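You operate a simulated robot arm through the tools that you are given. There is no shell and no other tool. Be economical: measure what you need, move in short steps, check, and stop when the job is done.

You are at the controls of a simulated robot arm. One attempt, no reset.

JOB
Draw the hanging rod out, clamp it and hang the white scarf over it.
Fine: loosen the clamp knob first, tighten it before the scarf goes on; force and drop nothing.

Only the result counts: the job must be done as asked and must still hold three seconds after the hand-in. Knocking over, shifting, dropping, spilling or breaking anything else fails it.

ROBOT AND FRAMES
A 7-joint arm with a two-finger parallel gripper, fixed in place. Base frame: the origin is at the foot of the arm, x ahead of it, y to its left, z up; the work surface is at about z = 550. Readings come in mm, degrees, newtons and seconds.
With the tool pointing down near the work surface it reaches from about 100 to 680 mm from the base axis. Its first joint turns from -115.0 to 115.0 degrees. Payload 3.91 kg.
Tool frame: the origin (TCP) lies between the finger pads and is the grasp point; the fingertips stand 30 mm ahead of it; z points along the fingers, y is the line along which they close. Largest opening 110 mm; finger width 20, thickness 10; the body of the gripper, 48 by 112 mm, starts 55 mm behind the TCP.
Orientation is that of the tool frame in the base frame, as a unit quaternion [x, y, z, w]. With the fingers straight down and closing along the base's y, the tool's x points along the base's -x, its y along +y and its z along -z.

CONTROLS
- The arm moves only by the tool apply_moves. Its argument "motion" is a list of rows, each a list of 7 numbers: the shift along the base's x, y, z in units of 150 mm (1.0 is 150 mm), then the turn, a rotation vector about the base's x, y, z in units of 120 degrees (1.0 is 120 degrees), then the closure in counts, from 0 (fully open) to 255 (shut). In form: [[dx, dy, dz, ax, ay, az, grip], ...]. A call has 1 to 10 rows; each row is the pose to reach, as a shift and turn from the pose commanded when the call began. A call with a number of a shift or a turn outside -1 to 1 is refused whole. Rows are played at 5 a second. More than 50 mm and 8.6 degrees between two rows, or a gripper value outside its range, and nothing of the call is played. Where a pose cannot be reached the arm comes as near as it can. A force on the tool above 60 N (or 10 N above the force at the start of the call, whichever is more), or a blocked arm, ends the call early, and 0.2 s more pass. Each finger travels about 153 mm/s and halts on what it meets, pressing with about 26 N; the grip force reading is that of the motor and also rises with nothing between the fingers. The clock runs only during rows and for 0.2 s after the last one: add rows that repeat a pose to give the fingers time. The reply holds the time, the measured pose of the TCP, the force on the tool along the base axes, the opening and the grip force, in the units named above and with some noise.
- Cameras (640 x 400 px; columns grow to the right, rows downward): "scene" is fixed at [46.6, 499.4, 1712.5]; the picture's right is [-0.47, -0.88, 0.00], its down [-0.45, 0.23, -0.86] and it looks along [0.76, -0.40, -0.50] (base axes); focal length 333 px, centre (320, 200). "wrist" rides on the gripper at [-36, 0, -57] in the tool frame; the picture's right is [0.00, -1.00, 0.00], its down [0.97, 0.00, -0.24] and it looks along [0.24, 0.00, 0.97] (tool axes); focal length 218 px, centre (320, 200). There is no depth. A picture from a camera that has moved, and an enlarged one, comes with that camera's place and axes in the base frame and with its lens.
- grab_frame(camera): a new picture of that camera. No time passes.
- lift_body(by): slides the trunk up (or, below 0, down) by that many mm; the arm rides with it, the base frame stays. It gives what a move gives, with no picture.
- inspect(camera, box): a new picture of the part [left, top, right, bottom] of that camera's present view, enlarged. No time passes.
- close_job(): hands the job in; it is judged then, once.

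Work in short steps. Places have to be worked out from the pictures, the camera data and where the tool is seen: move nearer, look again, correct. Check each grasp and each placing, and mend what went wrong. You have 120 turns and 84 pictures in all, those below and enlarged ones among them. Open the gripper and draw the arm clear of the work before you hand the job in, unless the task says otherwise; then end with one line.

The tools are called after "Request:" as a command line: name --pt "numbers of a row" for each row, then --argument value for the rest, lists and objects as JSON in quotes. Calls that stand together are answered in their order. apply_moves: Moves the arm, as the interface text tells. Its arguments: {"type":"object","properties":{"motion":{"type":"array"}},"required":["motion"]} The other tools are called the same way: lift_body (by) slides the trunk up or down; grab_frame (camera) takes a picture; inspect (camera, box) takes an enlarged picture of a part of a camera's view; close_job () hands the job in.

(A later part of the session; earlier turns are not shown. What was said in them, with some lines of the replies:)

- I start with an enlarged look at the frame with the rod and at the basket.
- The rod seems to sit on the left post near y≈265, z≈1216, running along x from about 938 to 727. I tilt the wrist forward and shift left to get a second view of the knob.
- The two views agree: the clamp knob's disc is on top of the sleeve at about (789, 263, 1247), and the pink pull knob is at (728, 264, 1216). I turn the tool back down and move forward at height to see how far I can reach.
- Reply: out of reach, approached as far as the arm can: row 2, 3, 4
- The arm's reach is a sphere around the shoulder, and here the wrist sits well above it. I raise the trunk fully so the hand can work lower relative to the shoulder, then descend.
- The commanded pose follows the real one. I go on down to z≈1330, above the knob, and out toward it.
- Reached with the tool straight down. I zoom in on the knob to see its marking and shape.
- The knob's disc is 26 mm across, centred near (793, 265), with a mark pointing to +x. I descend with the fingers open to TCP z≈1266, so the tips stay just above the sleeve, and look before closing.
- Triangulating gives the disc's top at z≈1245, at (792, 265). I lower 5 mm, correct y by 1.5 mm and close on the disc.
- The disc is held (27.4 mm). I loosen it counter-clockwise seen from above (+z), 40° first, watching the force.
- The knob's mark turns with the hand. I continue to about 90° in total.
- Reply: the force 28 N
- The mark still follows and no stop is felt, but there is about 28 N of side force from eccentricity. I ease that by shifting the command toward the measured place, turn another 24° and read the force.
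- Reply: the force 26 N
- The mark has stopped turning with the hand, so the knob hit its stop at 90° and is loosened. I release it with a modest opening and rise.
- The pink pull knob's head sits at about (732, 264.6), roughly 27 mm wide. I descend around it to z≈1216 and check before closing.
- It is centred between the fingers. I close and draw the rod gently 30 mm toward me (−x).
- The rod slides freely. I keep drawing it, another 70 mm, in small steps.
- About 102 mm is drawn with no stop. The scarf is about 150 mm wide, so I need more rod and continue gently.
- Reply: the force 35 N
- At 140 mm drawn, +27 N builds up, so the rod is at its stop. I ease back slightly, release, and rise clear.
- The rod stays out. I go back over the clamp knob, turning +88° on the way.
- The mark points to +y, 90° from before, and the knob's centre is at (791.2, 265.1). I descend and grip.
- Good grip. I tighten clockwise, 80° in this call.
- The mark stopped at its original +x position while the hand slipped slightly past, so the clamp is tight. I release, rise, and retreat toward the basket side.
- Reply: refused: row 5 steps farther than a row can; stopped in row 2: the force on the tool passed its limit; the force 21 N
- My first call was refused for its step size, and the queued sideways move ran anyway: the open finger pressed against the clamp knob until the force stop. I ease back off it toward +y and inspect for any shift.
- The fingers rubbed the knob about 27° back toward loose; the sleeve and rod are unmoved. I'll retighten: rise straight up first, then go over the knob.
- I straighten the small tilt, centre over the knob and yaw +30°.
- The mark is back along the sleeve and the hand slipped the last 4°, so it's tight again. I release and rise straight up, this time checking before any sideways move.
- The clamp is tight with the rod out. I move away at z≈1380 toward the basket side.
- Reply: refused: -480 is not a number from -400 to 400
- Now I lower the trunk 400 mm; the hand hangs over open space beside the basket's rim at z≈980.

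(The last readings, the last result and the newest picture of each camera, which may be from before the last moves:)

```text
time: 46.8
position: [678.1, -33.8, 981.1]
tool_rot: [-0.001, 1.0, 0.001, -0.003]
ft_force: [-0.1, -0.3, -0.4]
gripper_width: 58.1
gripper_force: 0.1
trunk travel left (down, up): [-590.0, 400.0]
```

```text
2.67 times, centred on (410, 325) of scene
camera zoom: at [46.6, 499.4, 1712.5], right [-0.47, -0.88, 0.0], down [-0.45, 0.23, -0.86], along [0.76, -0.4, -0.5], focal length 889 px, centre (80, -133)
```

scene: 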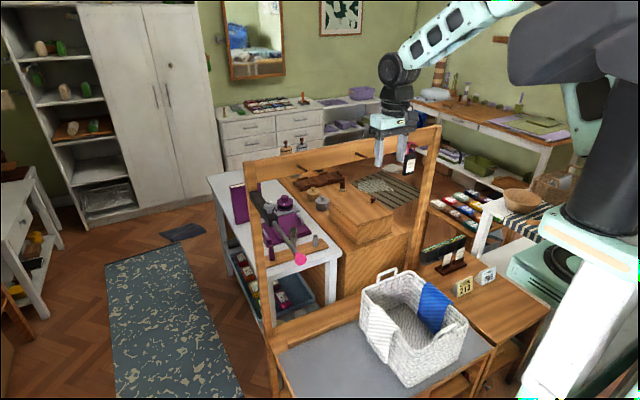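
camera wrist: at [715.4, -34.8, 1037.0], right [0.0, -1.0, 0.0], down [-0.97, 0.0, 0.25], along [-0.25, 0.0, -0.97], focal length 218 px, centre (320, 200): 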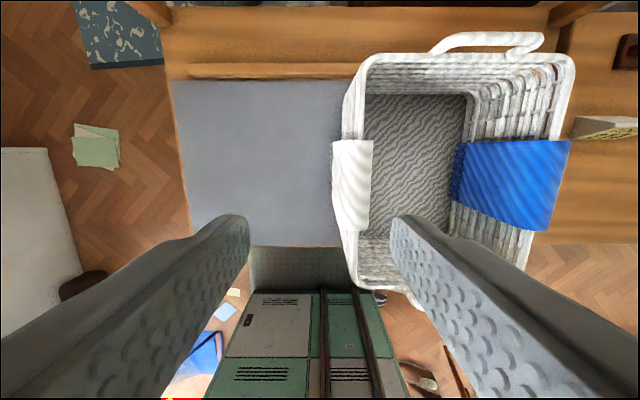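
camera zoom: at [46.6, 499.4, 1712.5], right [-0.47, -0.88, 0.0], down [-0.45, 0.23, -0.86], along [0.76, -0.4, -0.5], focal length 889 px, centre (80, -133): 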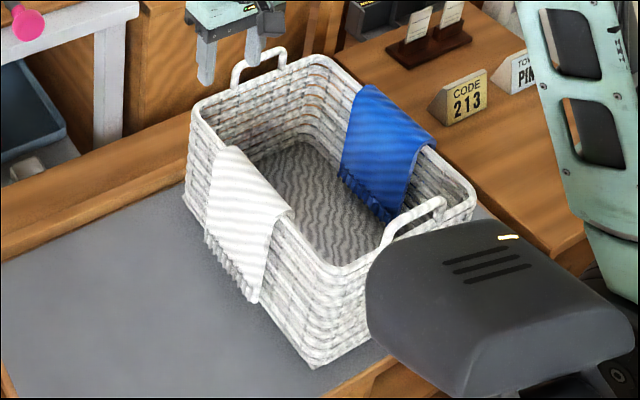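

The scarf spans x≈596–720 on the basket's left rim at z≈740, y≈−100. I need an edge-on view to see how it hangs, so I retreat and tilt the camera forward to look along +x.

Request:
apply_moves --pt "-0.2 0 0 0 0 0 120" --pt "-0.4 0 0 0 -0.065 0 120" --pt "-0.6 0 0 0 -0.13 0 120" --pt "-0.8 0 0 0 -0.195 0 120" --pt "-1.0 0 0 0 -0.26 0 120"

Request:
apply_moves --pt "-0.2 -0.05 0 0 -0.065 0 120" --pt "-0.4 -0.1 0 0 -0.13 0 120" --pt "-0.6 -0.15 -0.2 0 -0.195 0 120" --pt "-0.8 -0.2 -0.4 0 -0.26 0 120" --pt "-0.95 -0.25 -0.6 0 -0.325 0 120"

Request:
grab_frame --camera "wrist"

```text
time: 48.0
position: [544.2, -27.3, 990.1]
tool_rot: [-0.002, 0.964, 0.0, 0.265]
ft_force: [0.6, 0.2, -0.6]
gripper_width: 58.3
gripper_force: 0.1
out of reach, approached as far as the arm can: row 5
trunk travel left (down, up): [-590.0, 400.0]
```

```text
time: 49.2
position: [519.8, 160.3, 1016.3]
tool_rot: [0.05, 0.722, 0.098, 0.683]
ft_force: [-1.1, -3.9, 5.8]
gripper_width: 58.0
gripper_force: 0.1
out of reach, approached as far as the arm can: row 1, 2, 3, 4, 5
trunk travel left (down, up): [-590.0, 400.0]
```

```text
46 pictures are left
camera wrist: at [465.8, 148.8, 1053.5], right [0.06, -0.98, -0.21], down [-0.3, 0.18, -0.94], along [0.95, 0.12, -0.28], focal length 218 px, centre (320, 200)
```

wrist: 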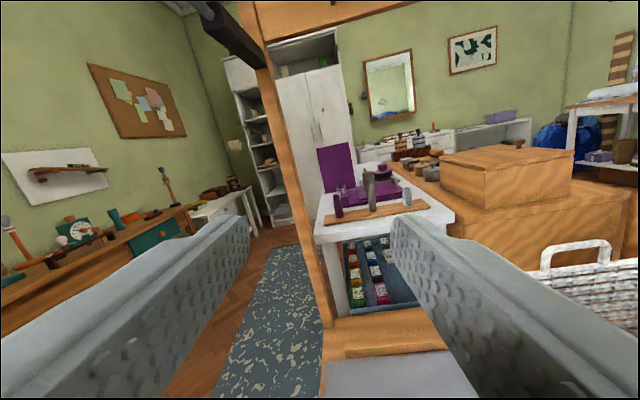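

The arm is limited here: it's folded too high relative to the shoulder for a forward tilt. I check the scene view before moving on.

Request:
grab_frame --camera "scene"

```text
45 pictures are left
```

scene: 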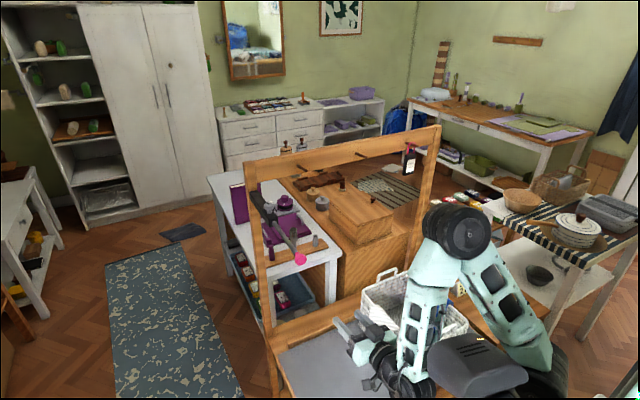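

The arm is clear of everything. I bring it to a clean 45° tilt, moving right and up, so I can then lower the trunk under it.

Request:
apply_moves --pt "0 -0.15 0.1 -0.018 0.058 0.001 120" --pt "0 -0.3 0.2 -0.036 0.115 0.003 120" --pt "0 -0.45 0.4 -0.054 0.173 0.004 120" --pt "0 -0.6 0.6 -0.071 0.23 0.006 120" --pt "0 -0.8 0.8 -0.089 0.288 0.007 120" --pt "0 -0.9 1.0 -0.107 0.346 0.0085 120"

Request:
apply_moves --pt "-0.1 -0.1 0.25 0 0 0 120" --pt "-0.2 -0.2 0.5 0 0 0 120" --pt "-0.3 -0.3 0.75 0 0 0 120" --pt "-0.4 -0.35 1.0 0 0 0 120"

```text
time: 50.6
position: [485.7, 7.0, 1021.2]
tool_rot: [-0.071, 0.964, -0.084, 0.242]
ft_force: [0.8, 0.5, 0.1]
gripper_width: 58.4
gripper_force: 0.0
out of reach, approached as far as the arm can: row 1, 2, 3, 4, 5
trunk travel left (down, up): [-590.0, 400.0]
```

```text
time: 51.6
position: [444.4, -26.5, 1162.4]
tool_rot: [-0.071, 0.964, -0.085, 0.242]
ft_force: [0.2, -0.1, 0.2]
gripper_width: 58.1
gripper_force: 0.1
out of reach, approached as far as the arm can: row 4
trunk travel left (down, up): [-590.0, 400.0]
```

Request:
apply_moves --pt "0 0 0.1 0.034 -0.046 -0.01 120" --pt "0 0 0.2 0.067 -0.092 -0.021 120" --pt "0 0 0.3 0.101 -0.139 -0.0316 120"

Request:
lift_body --by -300

Request:
grab_frame --camera "wrist"

```text
time: 52.4
position: [477.3, 11.1, 1190.8]
tool_rot: [0.0, 0.924, 0.001, 0.383]
ft_force: [-0.9, -0.6, -0.3]
gripper_width: 58.5
gripper_force: 0.2
out of reach, approached as far as the arm can: row 1, 2, 3
trunk travel left (down, up): [-590.0, 400.0]
```

```text
time: 55.4
position: [478.1, 11.3, 889.9]
tool_rot: [0.0, 0.924, 0.0, 0.382]
ft_force: [0.5, 1.1, -0.7]
gripper_width: 58.1
gripper_force: 0.1
trunk travel left (down, up): [-290.0, 700.0]
```

```text
44 pictures are left
camera wrist: at [464.0, 10.7, 955.2], right [0.0, -1.0, 0.0], down [-0.86, 0.0, -0.52], along [0.52, 0.0, -0.86], focal length 218 px, centre (320, 200)
```

wrist: 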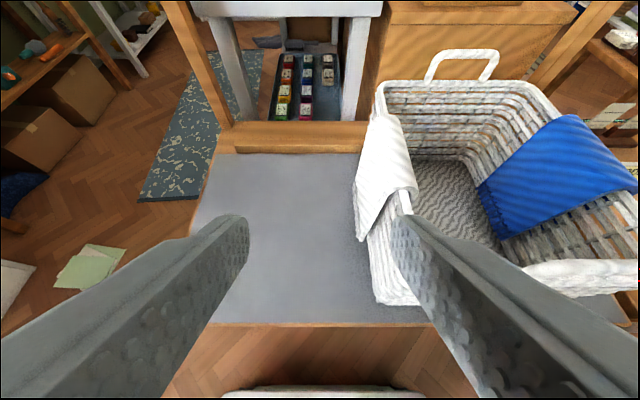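

A good oblique view. I zoom on the white scarf.

Request:
inspect --camera "wrist" --box '[330, 80, 450, 260]'

```text
2.22 times, centred on (390, 170) of wrist
camera zoom: at [464.0, 10.7, 955.2], right [0.0, -1.0, 0.0], down [-0.86, 0.0, -0.52], along [0.52, 0.0, -0.86], focal length 485 px, centre (164, 267)
```

zoom: 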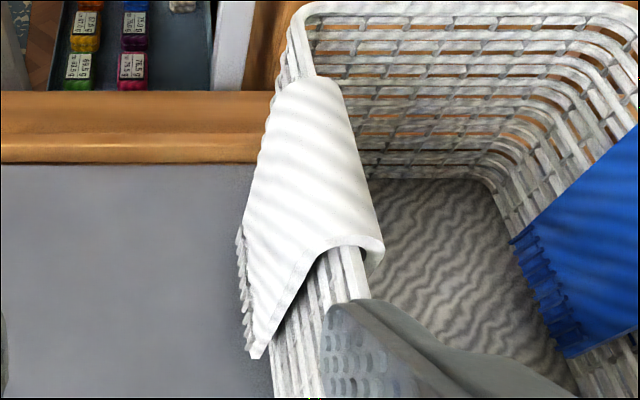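

The scarf drapes over the rim with an outer flap flaring away from the wall, with a visible gap near the hem. I lower the trunk a bit more and come closer in line with the rim to see the profile edge-on.

Request:
apply_moves --pt "-0.1 -0.15 0 0 -0.06 0 120" --pt "-0.2 -0.3 0 0 -0.12 0 120" --pt "-0.3 -0.45 0 0 -0.17 0 120" --pt "-0.4 -0.6 0 0 -0.17 0 120"

Request:
lift_body --by -100

Request:
grab_frame --camera "wrist"

```text
time: 56.4
position: [481.2, 2.3, 872.5]
tool_rot: [0.0, 0.841, 0.0, 0.54]
ft_force: [-0.2, -0.1, 0.3]
gripper_width: 58.3
gripper_force: 0.1
out of reach, approached as far as the arm can: row 1, 2, 3, 4
trunk travel left (down, up): [-290.0, 700.0]
```

```text
time: 57.7
position: [481.2, -0.1, 772.8]
tool_rot: [-0.001, 0.842, 0.001, 0.539]
ft_force: [-0.1, 0.0, -0.1]
gripper_width: 58.7
gripper_force: 0.1
trunk travel left (down, up): [-190.0, 800.0]
```

```text
42 pictures are left
camera wrist: at [445.9, 0.4, 828.7], right [0.0, -1.0, 0.0], down [-0.62, 0.0, -0.78], along [0.78, 0.0, -0.62], focal length 218 px, centre (320, 200)
```

wrist: 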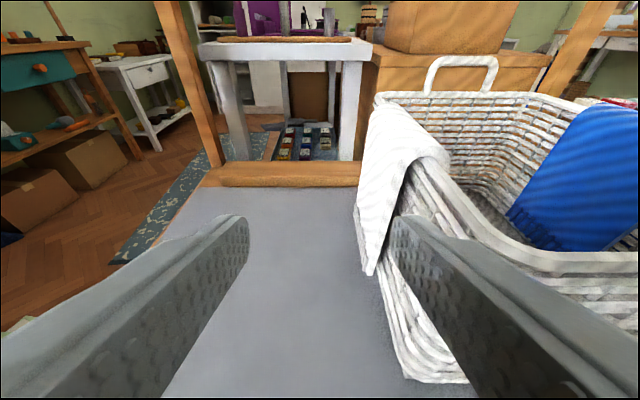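

Request:
inspect --camera "wrist" --box '[345, 85, 465, 285]'

```text
2.00 times, centred on (405, 185) of wrist
camera zoom: at [445.9, 0.4, 828.7], right [0.0, -1.0, 0.0], down [-0.62, 0.0, -0.78], along [0.78, 0.0, -0.62], focal length 436 px, centre (150, 230)
```

zoom: 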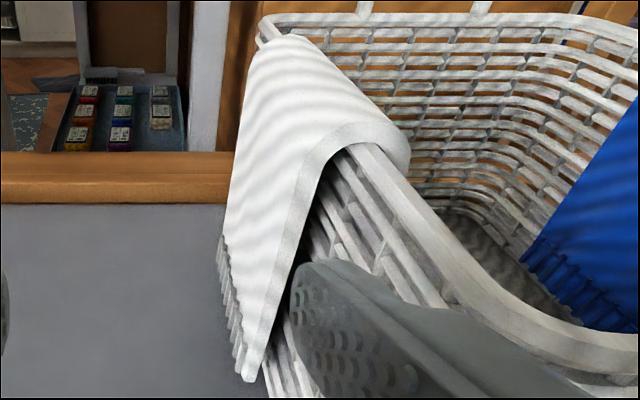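

Now the profile is clear: the scarf is a stiff-looking arch about 34 mm wide over the rim (y≈−68…−102, ridge z≈752), with the rim narrower inside. I plan to take it at mid-width from above with a measured closure. First I raise the trunk and turn the tool down.

Request:
lift_body --by 200

Request:
apply_moves --pt "0.1 0 0 0 0.07 0 60" --pt "0.2 0 0 0 0.14 0 60" --pt "0.3 -0.05 0 0 0.21 0 60" --pt "0.4 -0.1 0 0 0.28 0 60" --pt "0.5 -0.2 0 0 0.35 0 60" --pt "0.6 -0.3 0 0 0.42 0 60" --pt "0.7 -0.4 0 0 0.49 0 60" --pt "0.9 -0.5 0 0 0.545 0 60" --pt "1.0 -0.57 0 0 0.545 0 60"

```text
time: 59.9
position: [481.6, 1.0, 972.4]
tool_rot: [0.0, 0.842, 0.0, 0.539]
ft_force: [0.6, -0.1, 0.6]
gripper_width: 58.1
gripper_force: 0.0
trunk travel left (down, up): [-390.0, 600.0]
```

```text
time: 61.9
position: [633.0, -85.1, 973.5]
tool_rot: [-0.001, 1.0, 0.001, -0.001]
ft_force: [0.3, -0.1, -0.6]
gripper_width: 84.2
gripper_force: 0.0
trunk travel left (down, up): [-390.0, 600.0]
```

Request:
apply_moves --pt "0.1 0 -0.2 0 0 0 60" --pt "0.167 0 -0.45 0 0 0 60" --pt "0.167 0 -0.75 0 0 0 60"

Request:
grab_frame --camera "wrist"

Request:
inspect --camera "scene" --box '[340, 220, 480, 380]'

```text
time: 62.7
position: [657.4, -84.9, 860.0]
tool_rot: [0.001, 1.0, 0.001, -0.001]
ft_force: [0.4, -0.1, -0.2]
gripper_width: 84.1
gripper_force: 0.1
trunk travel left (down, up): [-390.0, 600.0]
```

```text
40 pictures are left
camera wrist: at [693.8, -85.4, 916.2], right [0.0, -1.0, 0.0], down [-0.97, 0.0, 0.24], along [-0.24, 0.0, -0.97], focal length 218 px, centre (320, 200)
```

wrist: 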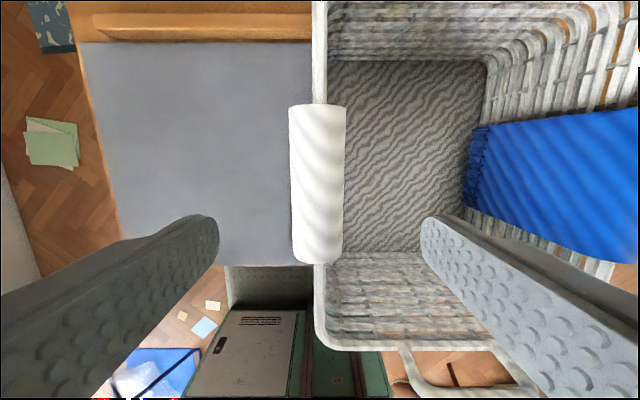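

```text
2.50 times, centred on (410, 300) of scene
camera zoom: at [46.6, 499.4, 1712.5], right [-0.47, -0.88, 0.0], down [-0.45, 0.23, -0.86], along [0.76, -0.4, -0.5], focal length 833 px, centre (95, -50)
```

zoom: 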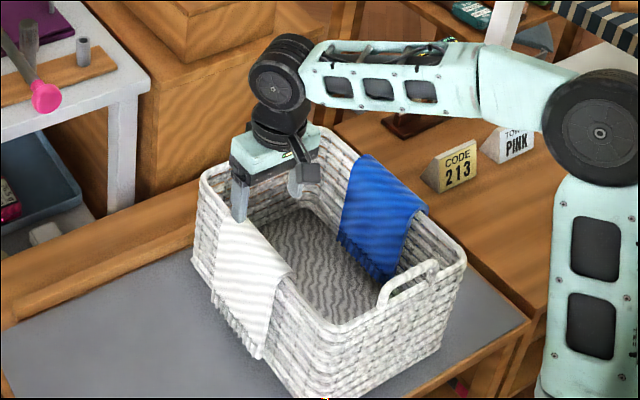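

From above the scarf's ridge is centred at y≈−84, x≈660 and the rim rail is only about 12 mm wide inside it. I descend to TCP z≈750 and close to about 40 mm first.

Request:
apply_moves --pt "0.015 0 -0.25 0 0 0 60" --pt "0.015 0 -0.5 0 0 0 60" --pt "0.015 0 -0.733 0 0 0 60" --pt "0.015 0 -0.733 0 0 0 120" --pt "0.015 0 -0.733 0 0 0 150" --pt "0.015 0 -0.733 0 0 0 162" --pt "0.015 0 -0.733 0 0 0 162"

Request:
grab_frame --camera "wrist"

```text
time: 64.3
position: [657.9, -86.2, 751.0]
tool_rot: [0.0, 1.0, 0.0, 0.0]
ft_force: [0.1, -1.1, 0.1]
gripper_width: 44.7
gripper_force: 26.3
trunk travel left (down, up): [-390.0, 600.0]
```

```text
38 pictures are left
camera wrist: at [695.2, -86.7, 806.6], right [0.0, -1.0, 0.0], down [-0.97, 0.0, 0.24], along [-0.24, 0.0, -0.97], focal length 218 px, centre (320, 200)
```

wrist: 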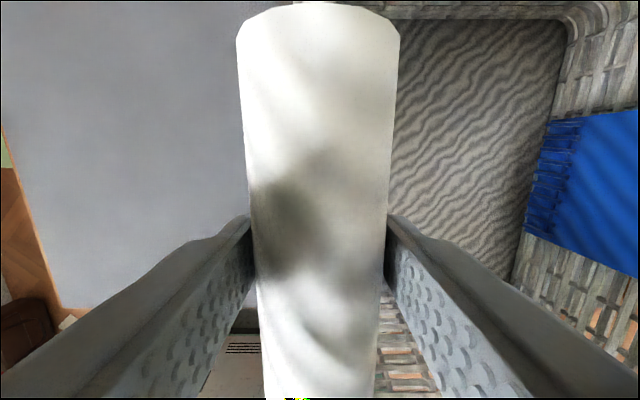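

The fingers stopped at 44.7 mm against the scarf, well outside the rim: it holds its shape. I firm up the grip, check that the width holds, and lift 12 mm.

Request:
apply_moves --pt "0 0 0 0 0 0 185" --pt "0 0 0 0 0 0 210" --pt "0 0 0 0 0 0 210" --pt "0 0 0.02 0 0 0 210" --pt "0 0 0.05 0 0 0 210" --pt "0 0 0.08 0 0 0 210"

Request:
inspect --camera "scene" --box '[340, 220, 480, 380]'

```text
time: 65.7
position: [659.2, -83.4, 763.1]
tool_rot: [0.0, 1.0, 0.0, -0.001]
ft_force: [0.2, -1.1, -0.8]
gripper_width: 44.6
gripper_force: 26.1
trunk travel left (down, up): [-390.0, 600.0]
```

```text
2.50 times, centred on (410, 300) of scene
camera zoom: at [46.6, 499.4, 1712.5], right [-0.47, -0.88, 0.0], down [-0.45, 0.23, -0.86], along [0.76, -0.4, -0.5], focal length 833 px, centre (95, -50)
```

zoom: 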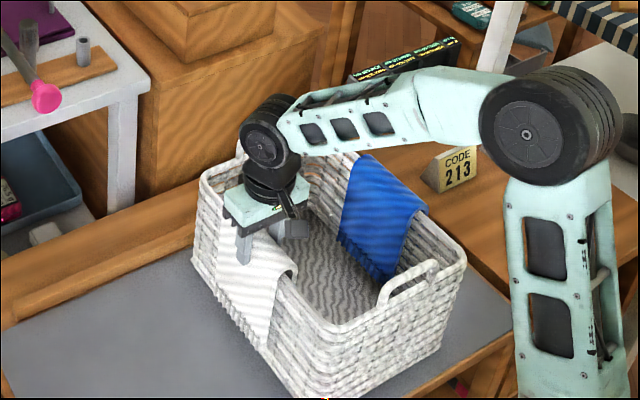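

The grip holds and the basket hasn't moved. I lift on 150 mm and check.

Request:
apply_moves --pt "0 0 0.1 0 0 0 210" --pt "0 0 0.25 0 0 0 210" --pt "0 0 0.4 0 0 0 210" --pt "0 0 0.6 0 0 0 210" --pt "0 0 0.8 0 0 0 210" --pt "0 0 1.0 0 0 0 210"

Request:
inspect --camera "scene" --box '[320, 180, 480, 380]'

```text
time: 67.1
position: [660.3, -85.3, 912.1]
tool_rot: [0.0, 1.0, 0.0, 0.0]
ft_force: [-0.2, 0.1, -1.0]
gripper_width: 44.8
gripper_force: 25.5
trunk travel left (down, up): [-390.0, 600.0]
```

```text
2.00 times, centred on (400, 280) of scene
camera zoom: at [46.6, 499.4, 1712.5], right [-0.47, -0.88, 0.0], down [-0.45, 0.23, -0.86], along [0.76, -0.4, -0.5], focal length 667 px, centre (160, 40)
```

zoom: 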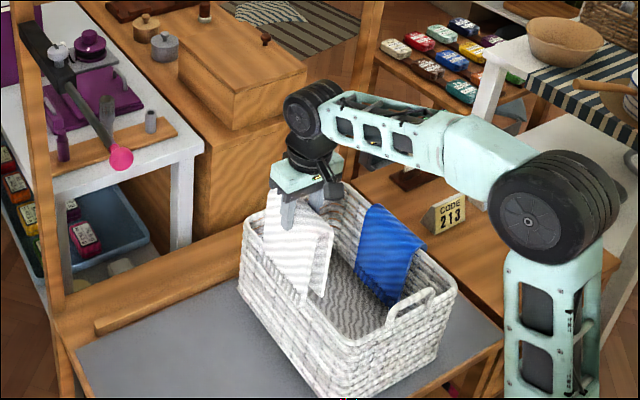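

The scarf is lifted cleanly and the basket and blue towel are unmoved. I raise the trunk 400, then 120 more, to bring the hem above the rod's height.

Request:
lift_body --by 400

Request:
lift_body --by 120

```text
time: 70.9
position: [660.4, -84.6, 1311.7]
tool_rot: [0.0, 1.0, -0.001, -0.001]
ft_force: [-0.5, -0.5, 0.0]
gripper_width: 44.5
gripper_force: 25.4
trunk travel left (down, up): [-790.0, 200.0]
```

```text
time: 72.4
position: [660.0, -85.8, 1432.5]
tool_rot: [0.0, 1.0, 0.0, -0.001]
ft_force: [-0.6, -0.3, -1.5]
gripper_width: 44.3
gripper_force: 26.6
trunk travel left (down, up): [-910.0, 80.0]
```

Hem is at about z 1275, above the rod. I move left toward the rod in steps.

Request:
apply_moves --pt "0 0.2 0 0 0 0 210" --pt "0 0.4 0 0 0 0 210" --pt "0 0.6 0 0 0 0 210" --pt "0 0.8 0 0 0 0 210" --pt "0 1.0 0 0 0 0 210"

Request:
apply_moves --pt "0 0.2 0 0 0 0 210" --pt "0.05 0.4 0 0 0 0 210" --pt "0.1 0.6 0 0 0 0 210" --pt "0.15 0.8 0 0 0 0 210" --pt "0.18 1.0 0 0 0 0 210"

Request:
grab_frame --camera "wrist"

Request:
inspect --camera "scene" --box '[230, 100, 390, 280]'

```text
time: 73.6
position: [659.3, 65.2, 1432.4]
tool_rot: [0.001, 1.0, 0.0, 0.0]
ft_force: [-1.2, -0.5, -0.9]
gripper_width: 44.5
gripper_force: 25.6
trunk travel left (down, up): [-910.0, 80.0]
```

```text
time: 74.8
position: [687.5, 214.0, 1433.2]
tool_rot: [-0.001, 1.0, 0.0, -0.001]
ft_force: [-0.4, -0.9, -1.2]
gripper_width: 44.3
gripper_force: 25.6
trunk travel left (down, up): [-910.0, 80.0]
```

```text
35 pictures are left
camera wrist: at [725.0, 213.3, 1488.8], right [0.0, -1.0, 0.0], down [-0.97, 0.0, 0.24], along [-0.24, 0.0, -0.97], focal length 218 px, centre (320, 200)
```

wrist: 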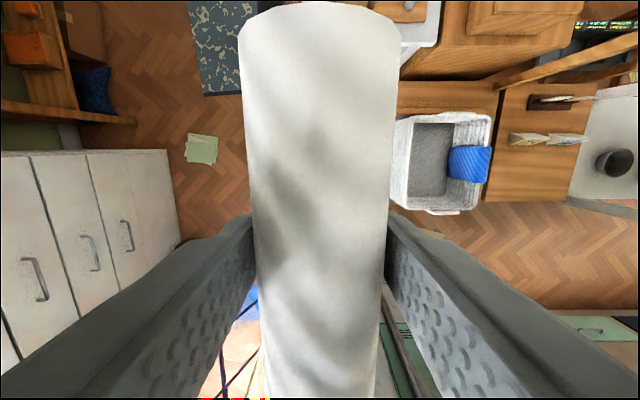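

```text
2.22 times, centred on (310, 190) of scene
camera zoom: at [46.6, 499.4, 1712.5], right [-0.47, -0.88, 0.0], down [-0.45, 0.23, -0.86], along [0.76, -0.4, -0.5], focal length 741 px, centre (342, 222)
```

zoom: 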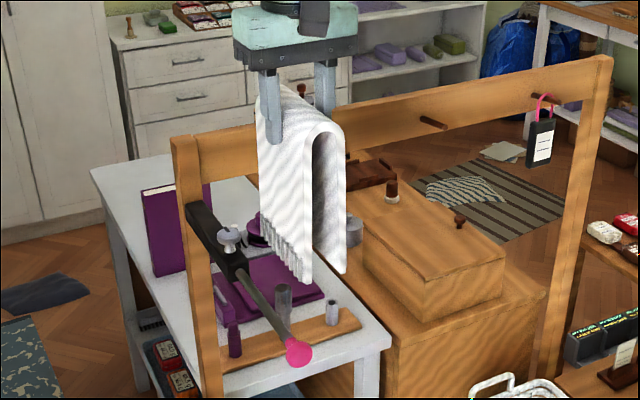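

The scarf hangs as an open arch, level. I move the last 51 mm over the rod (y=265), x≈687, and check before lowering.

Request:
apply_moves --pt "0 0.17 0 0 0 0 210" --pt "0 0.34 0 0 0 0 210" --pt "0 0.34 0 0 0 0 210"

Request:
inspect --camera "scene" --box '[230, 100, 370, 260]'

Request:
grab_frame --camera "wrist"

```text
time: 75.6
position: [686.7, 266.7, 1432.4]
tool_rot: [0.0, 1.0, -0.001, -0.001]
ft_force: [-0.3, -0.1, -0.7]
gripper_width: 44.6
gripper_force: 25.9
trunk travel left (down, up): [-910.0, 80.0]
```

```text
2.50 times, centred on (300, 180) of scene
camera zoom: at [46.6, 499.4, 1712.5], right [-0.47, -0.88, 0.0], down [-0.45, 0.23, -0.86], along [0.76, -0.4, -0.5], focal length 833 px, centre (370, 250)
```

zoom: 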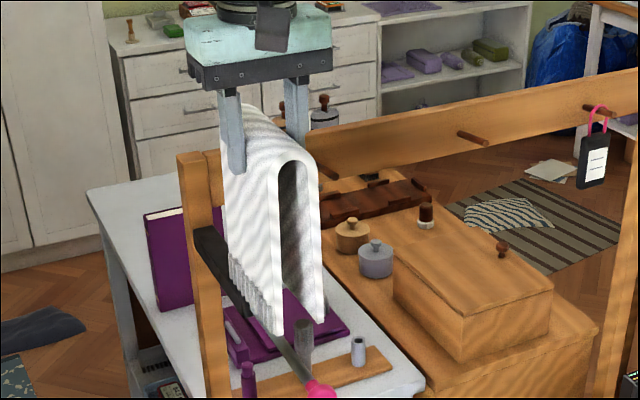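

```text
32 pictures are left
camera wrist: at [724.3, 266.1, 1488.8], right [0.0, -1.0, 0.0], down [-0.97, 0.0, 0.24], along [-0.24, 0.0, -0.97], focal length 218 px, centre (320, 200)
```

wrist: 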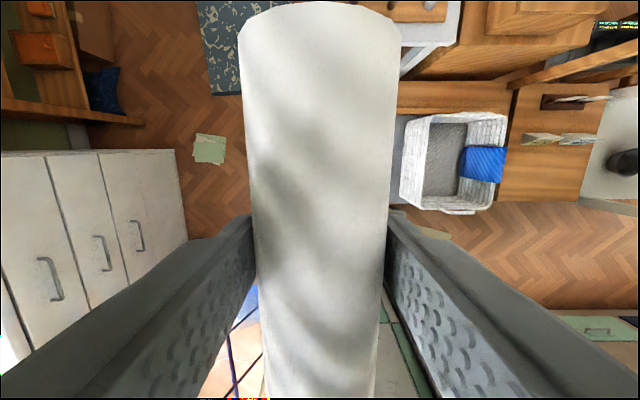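

The arch's bottom projects centrally over the rod. I lower straight down, correcting 1 mm in y.

Request:
apply_moves --pt "0 -0.008 -0.2 0 0 0 210" --pt "0 -0.008 -0.4 0 0 0 210" --pt "0 -0.008 -0.6 0 0 0 210" --pt "0 -0.008 -0.8 0 0 0 210"

Request:
inspect --camera "scene" --box '[230, 100, 370, 280]'

```text
time: 76.6
position: [685.6, 264.4, 1309.3]
tool_rot: [-0.001, 1.0, 0.0, -0.001]
ft_force: [-0.8, 0.8, -1.6]
gripper_width: 44.3
gripper_force: 25.2
trunk travel left (down, up): [-910.0, 80.0]
```

```text
2.22 times, centred on (300, 190) of scene
camera zoom: at [46.6, 499.4, 1712.5], right [-0.47, -0.88, 0.0], down [-0.45, 0.23, -0.86], along [0.76, -0.4, -0.5], focal length 741 px, centre (364, 222)
```

zoom: 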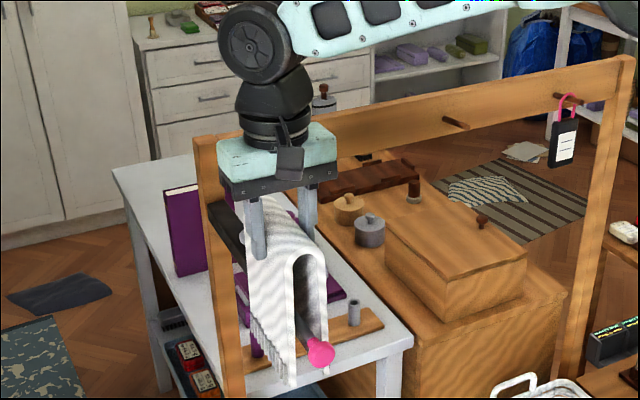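

The rod is inside the arch, with the pink head just ahead of the front edge. I keep lowering, slowly near contact.

Request:
apply_moves --pt "0.01 0.005 -0.15 0 0 0 210" --pt "0.01 0.005 -0.3 0 0 0 210" --pt "0.01 0.005 -0.42 0 0 0 210" --pt "0.01 0.005 -0.45 0 0 0 210"

Request:
inspect --camera "scene" --box '[250, 160, 330, 270]'

Request:
grab_frame --camera "wrist"

```text
time: 77.6
position: [687.5, 265.1, 1245.4]
tool_rot: [0.0, 1.0, -0.001, -0.002]
ft_force: [0.8, -0.1, 0.1]
gripper_width: 44.4
gripper_force: 26.2
trunk travel left (down, up): [-910.0, 80.0]
```

```text
3.64 times, centred on (290, 215) of scene
camera zoom: at [46.6, 499.4, 1712.5], right [-0.47, -0.88, 0.0], down [-0.45, 0.23, -0.86], along [0.76, -0.4, -0.5], focal length 1212 px, centre (429, 146)
```

zoom: 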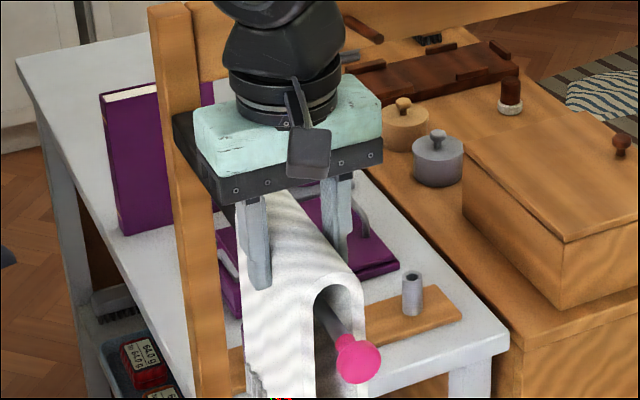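

```text
29 pictures are left
camera wrist: at [724.8, 264.8, 1301.0], right [0.0, -1.0, 0.0], down [-0.97, 0.0, 0.24], along [-0.24, 0.0, -0.97], focal length 218 px, centre (320, 200)
```

wrist: 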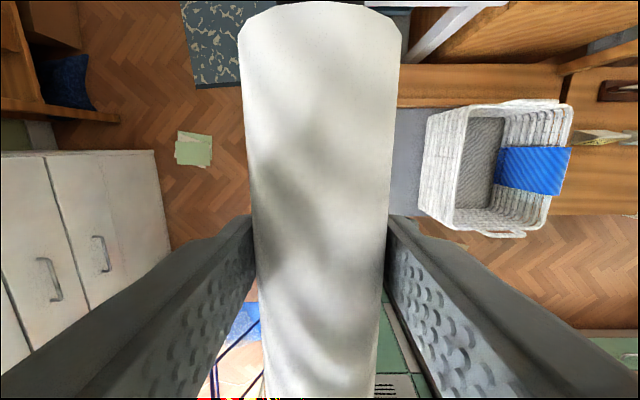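

No contact yet at z=1245. I lower in 3 mm steps watching the vertical force.

Request:
apply_moves --pt "0 0 -0.02 0 0 0 210" --pt "0 0 -0.04 0 0 0 210" --pt "0 0 -0.06 0 0 0 210" --pt "0 0 -0.08 0 0 0 210"

```text
time: 78.6
position: [688.1, 265.5, 1232.3]
tool_rot: [0.0, 1.0, -0.001, -0.001]
ft_force: [0.3, 0.1, -1.6]
gripper_width: 44.6
gripper_force: 26.1
trunk travel left (down, up): [-910.0, 80.0]
```

Request:
apply_moves --pt "0 0 -0.015 0 0 0 210" --pt "0 0 -0.03 0 0 0 210"

Request:
inspect --camera "scene" --box '[250, 160, 330, 270]'

```text
time: 79.2
position: [688.1, 265.7, 1226.5]
tool_rot: [0.0, 1.0, 0.0, -0.001]
ft_force: [0.0, -0.1, -0.7]
gripper_width: 44.5
gripper_force: 26.1
trunk travel left (down, up): [-910.0, 80.0]
```

```text
3.64 times, centred on (290, 215) of scene
camera zoom: at [46.6, 499.4, 1712.5], right [-0.47, -0.88, 0.0], down [-0.45, 0.23, -0.86], along [0.76, -0.4, -0.5], focal length 1212 px, centre (429, 146)
```

zoom: 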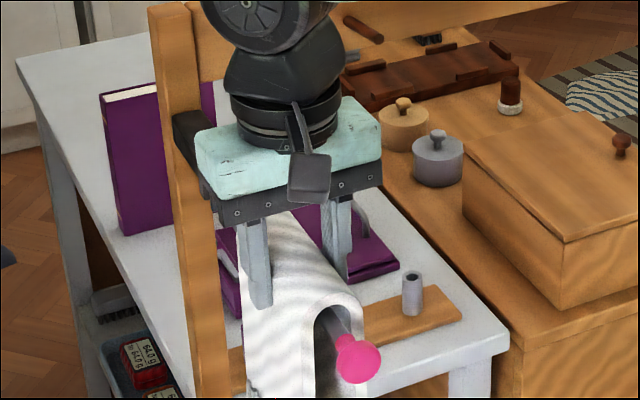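

Request:
apply_moves --pt "0 0 -0.015 0 0 0 210" --pt "0 0 -0.03 0 0 0 210"

Request:
apply_moves --pt "0 0 -0.01 0 0 0 210" --pt "0 0 -0.02 0 0 0 210"

Request:
inspect --camera "scene" --box '[270, 190, 320, 260]'

```text
time: 79.8
position: [687.7, 265.1, 1223.1]
tool_rot: [0.0, 1.0, 0.0, -0.001]
ft_force: [-0.2, 0.3, -0.9]
gripper_width: 44.5
gripper_force: 25.8
trunk travel left (down, up): [-910.0, 80.0]
```

```text
time: 80.4
position: [689.0, 264.8, 1220.4]
tool_rot: [0.0, 1.0, 0.0, -0.001]
ft_force: [0.9, 0.4, -1.7]
gripper_width: 44.7
gripper_force: 25.6
trunk travel left (down, up): [-910.0, 80.0]
```

```text
5.71 times, centred on (295, 225) of scene
camera zoom: at [46.6, 499.4, 1712.5], right [-0.47, -0.88, 0.0], down [-0.45, 0.23, -0.86], along [0.76, -0.4, -0.5], focal length 1905 px, centre (463, 57)
```

zoom: 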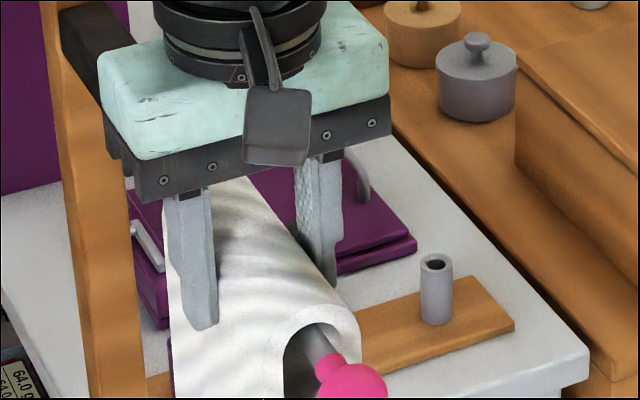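

The rod is now almost at the inside of the arch's top. I continue with 2 mm steps.

Request:
apply_moves --pt "0 0 -0.01 0 0 0 210" --pt "0 0 -0.02 0 0 0 210"

Request:
inspect --camera "scene" --box '[280, 210, 310, 250]'

```text
time: 81.0
position: [688.5, 266.5, 1217.6]
tool_rot: [0.0, 1.0, 0.0, -0.001]
ft_force: [0.5, 0.3, 0.0]
gripper_width: 44.3
gripper_force: 27.2
trunk travel left (down, up): [-910.0, 80.0]
```

```text
10.00 times, centred on (295, 230) of scene
camera zoom: at [46.6, 499.4, 1712.5], right [-0.47, -0.88, 0.0], down [-0.45, 0.23, -0.86], along [0.76, -0.4, -0.5], focal length 3333 px, centre (570, -100)
```

zoom: 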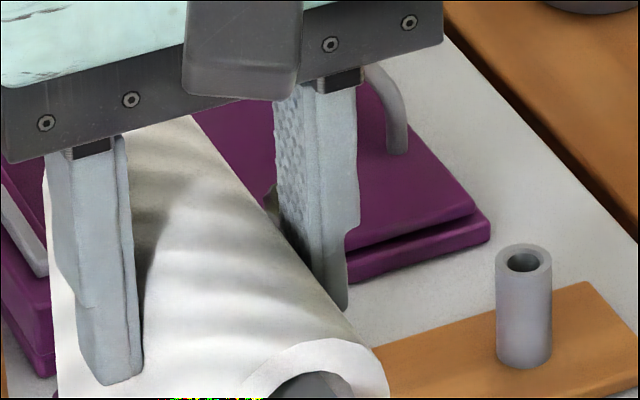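

Request:
apply_moves --pt "0 0 -0.008 0 0 0 210" --pt "0 0 -0.015 0 0 0 210"

Request:
inspect --camera "scene" --box '[280, 225, 310, 265]'

```text
time: 81.6
position: [687.9, 266.0, 1217.3]
tool_rot: [0.0, 1.0, 0.002, 0.0]
ft_force: [0.6, -0.5, 10.8]
gripper_width: 44.6
gripper_force: 26.5
trunk travel left (down, up): [-910.0, 80.0]
```

```text
10.00 times, centred on (295, 245) of scene
camera zoom: at [46.6, 499.4, 1712.5], right [-0.47, -0.88, 0.0], down [-0.45, 0.23, -0.86], along [0.76, -0.4, -0.5], focal length 3333 px, centre (570, -250)
```

zoom: 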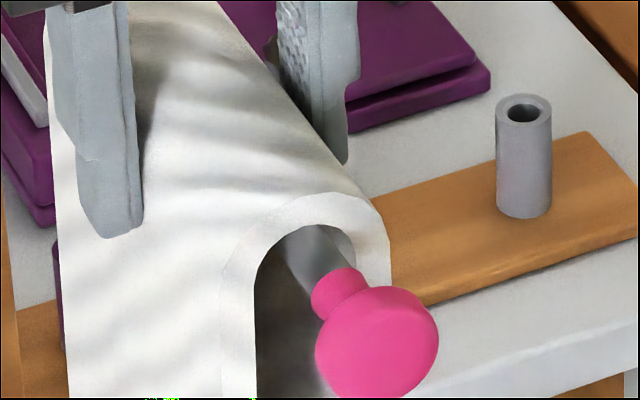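

Contact: +11 N, the ridge rests on the rod. I ease 1 mm and open in small increments.

Request:
apply_moves --pt "0 0 0.007 0 0 0 200" --pt "0 0 0.007 0 0 0 155" --pt "0 0 0.007 0 0 0 148" --pt "0 0 0.007 0 0 0 140" --pt "0 0 0.007 0 0 0 125" --pt "0 0 0.007 0 0 0 110" --pt "0 0 0.007 0 0 0 100" --pt "0 0 0.007 0 0 0 100"

Request:
inspect --camera "scene" --box '[250, 180, 330, 290]'

Request:
grab_frame --camera "wrist"

```text
time: 83.4
position: [688.7, 264.9, 1215.8]
tool_rot: [0.0, 1.0, 0.0, 0.0]
ft_force: [-0.7, -0.4, -0.8]
gripper_width: 66.8
gripper_force: 0.2
trunk travel left (down, up): [-910.0, 80.0]
```

```text
3.64 times, centred on (290, 235) of scene
camera zoom: at [46.6, 499.4, 1712.5], right [-0.47, -0.88, 0.0], down [-0.45, 0.23, -0.86], along [0.76, -0.4, -0.5], focal length 1212 px, centre (429, 73)
```

zoom: 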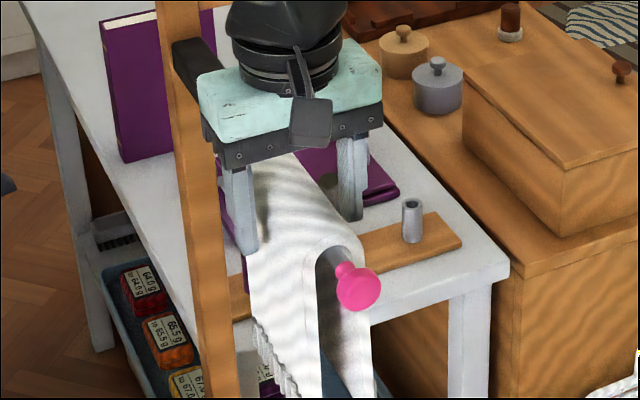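

```text
23 pictures are left
camera wrist: at [725.6, 264.9, 1272.3], right [0.0, -1.0, 0.0], down [-0.97, 0.0, 0.24], along [-0.24, 0.0, -0.97], focal length 218 px, centre (320, 200)
```

wrist: 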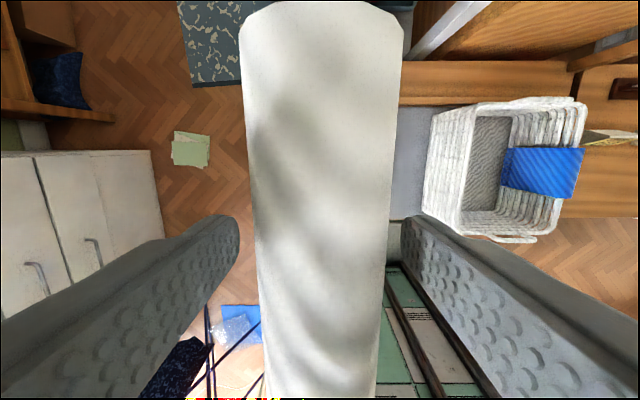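

The fingers are off and the scarf sits by itself on the rod, level. I rise straight up.

Request:
apply_moves --pt "0 0 0.1 0 0 0 95" --pt "0 0 0.3 0 0 0 95" --pt "0 0 0.6 0 0 0 95" --pt "0 0 0.9 0 0 0 95" --pt "0 0 1.0 0 0 0 95"

Request:
grab_frame --camera "wrist"

Request:
inspect --camera "scene" --box '[240, 160, 340, 300]'

```text
time: 84.6
position: [689.1, 265.3, 1367.7]
tool_rot: [-0.002, 1.0, 0.001, -0.001]
ft_force: [0.8, 0.0, -0.9]
gripper_width: 69.2
gripper_force: 0.0
trunk travel left (down, up): [-910.0, 80.0]
```

```text
22 pictures are left
camera wrist: at [726.0, 265.2, 1423.7], right [0.0, -1.0, 0.0], down [-0.97, 0.0, 0.24], along [-0.24, 0.0, -0.97], focal length 218 px, centre (320, 200)
```

wrist: 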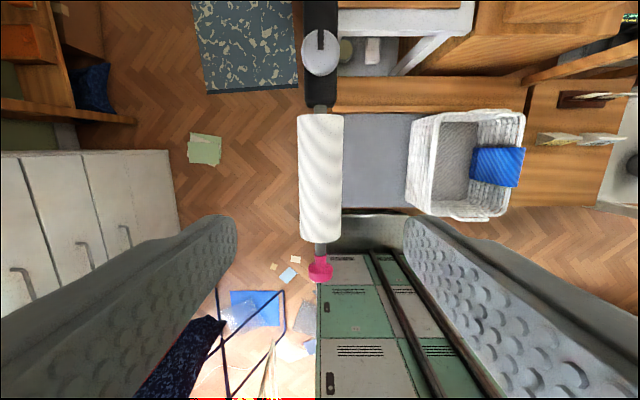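

```text
2.86 times, centred on (290, 230) of scene
camera zoom: at [46.6, 499.4, 1712.5], right [-0.47, -0.88, 0.0], down [-0.45, 0.23, -0.86], along [0.76, -0.4, -0.5], focal length 952 px, centre (406, 114)
```

zoom: 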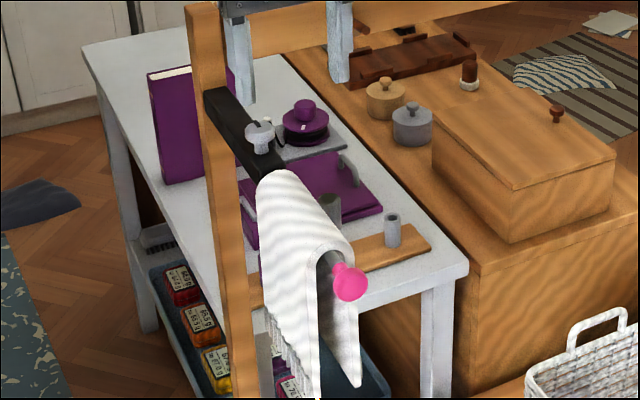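

The scarf hangs centred between the sleeve and the pull knob, the clamp mark is in the tight position, and the basket and blue towel are where they were. I draw the arm away and open the gripper.

Request:
apply_moves --pt "0 0 0.2 0 0 0 60" --pt "0 -0.2 0.4 0 0 0 0" --pt "-0.1 -0.45 0.5 0 0 0 0" --pt "-0.2 -0.7 0.5 0 0 0 0" --pt "-0.3 -1.0 0.5 0 0 0 0"

Request:
grab_frame --camera "scene"

```text
time: 85.8
position: [644.2, 117.2, 1439.8]
tool_rot: [-0.001, 1.0, 0.0, -0.001]
ft_force: [0.3, 1.0, -0.7]
gripper_width: 109.8
gripper_force: 0.0
trunk travel left (down, up): [-910.0, 80.0]
```

```text
20 pictures are left
```

scene: 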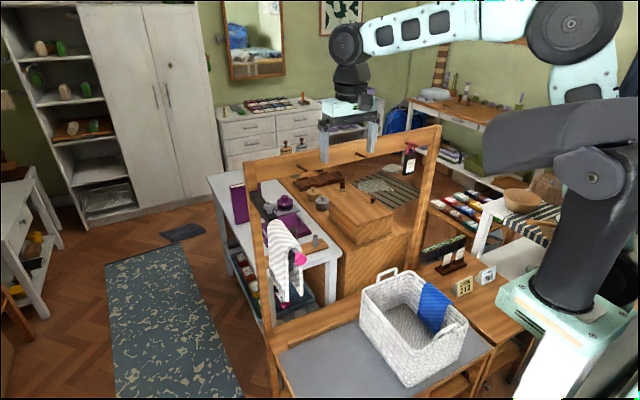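

The final picture shows the scarf hanging steady on the rod, the arm clear and the gripper open. I hand the job in.

Request:
close_job

```text
The job is handed in.
```

The rod is drawn out to its stop and clamped, and the white scarf hangs over it. After the first tightening, a stray move rubbed the clamp knob about 25° loose, so I retightened it to its stop before hanging the scarf.
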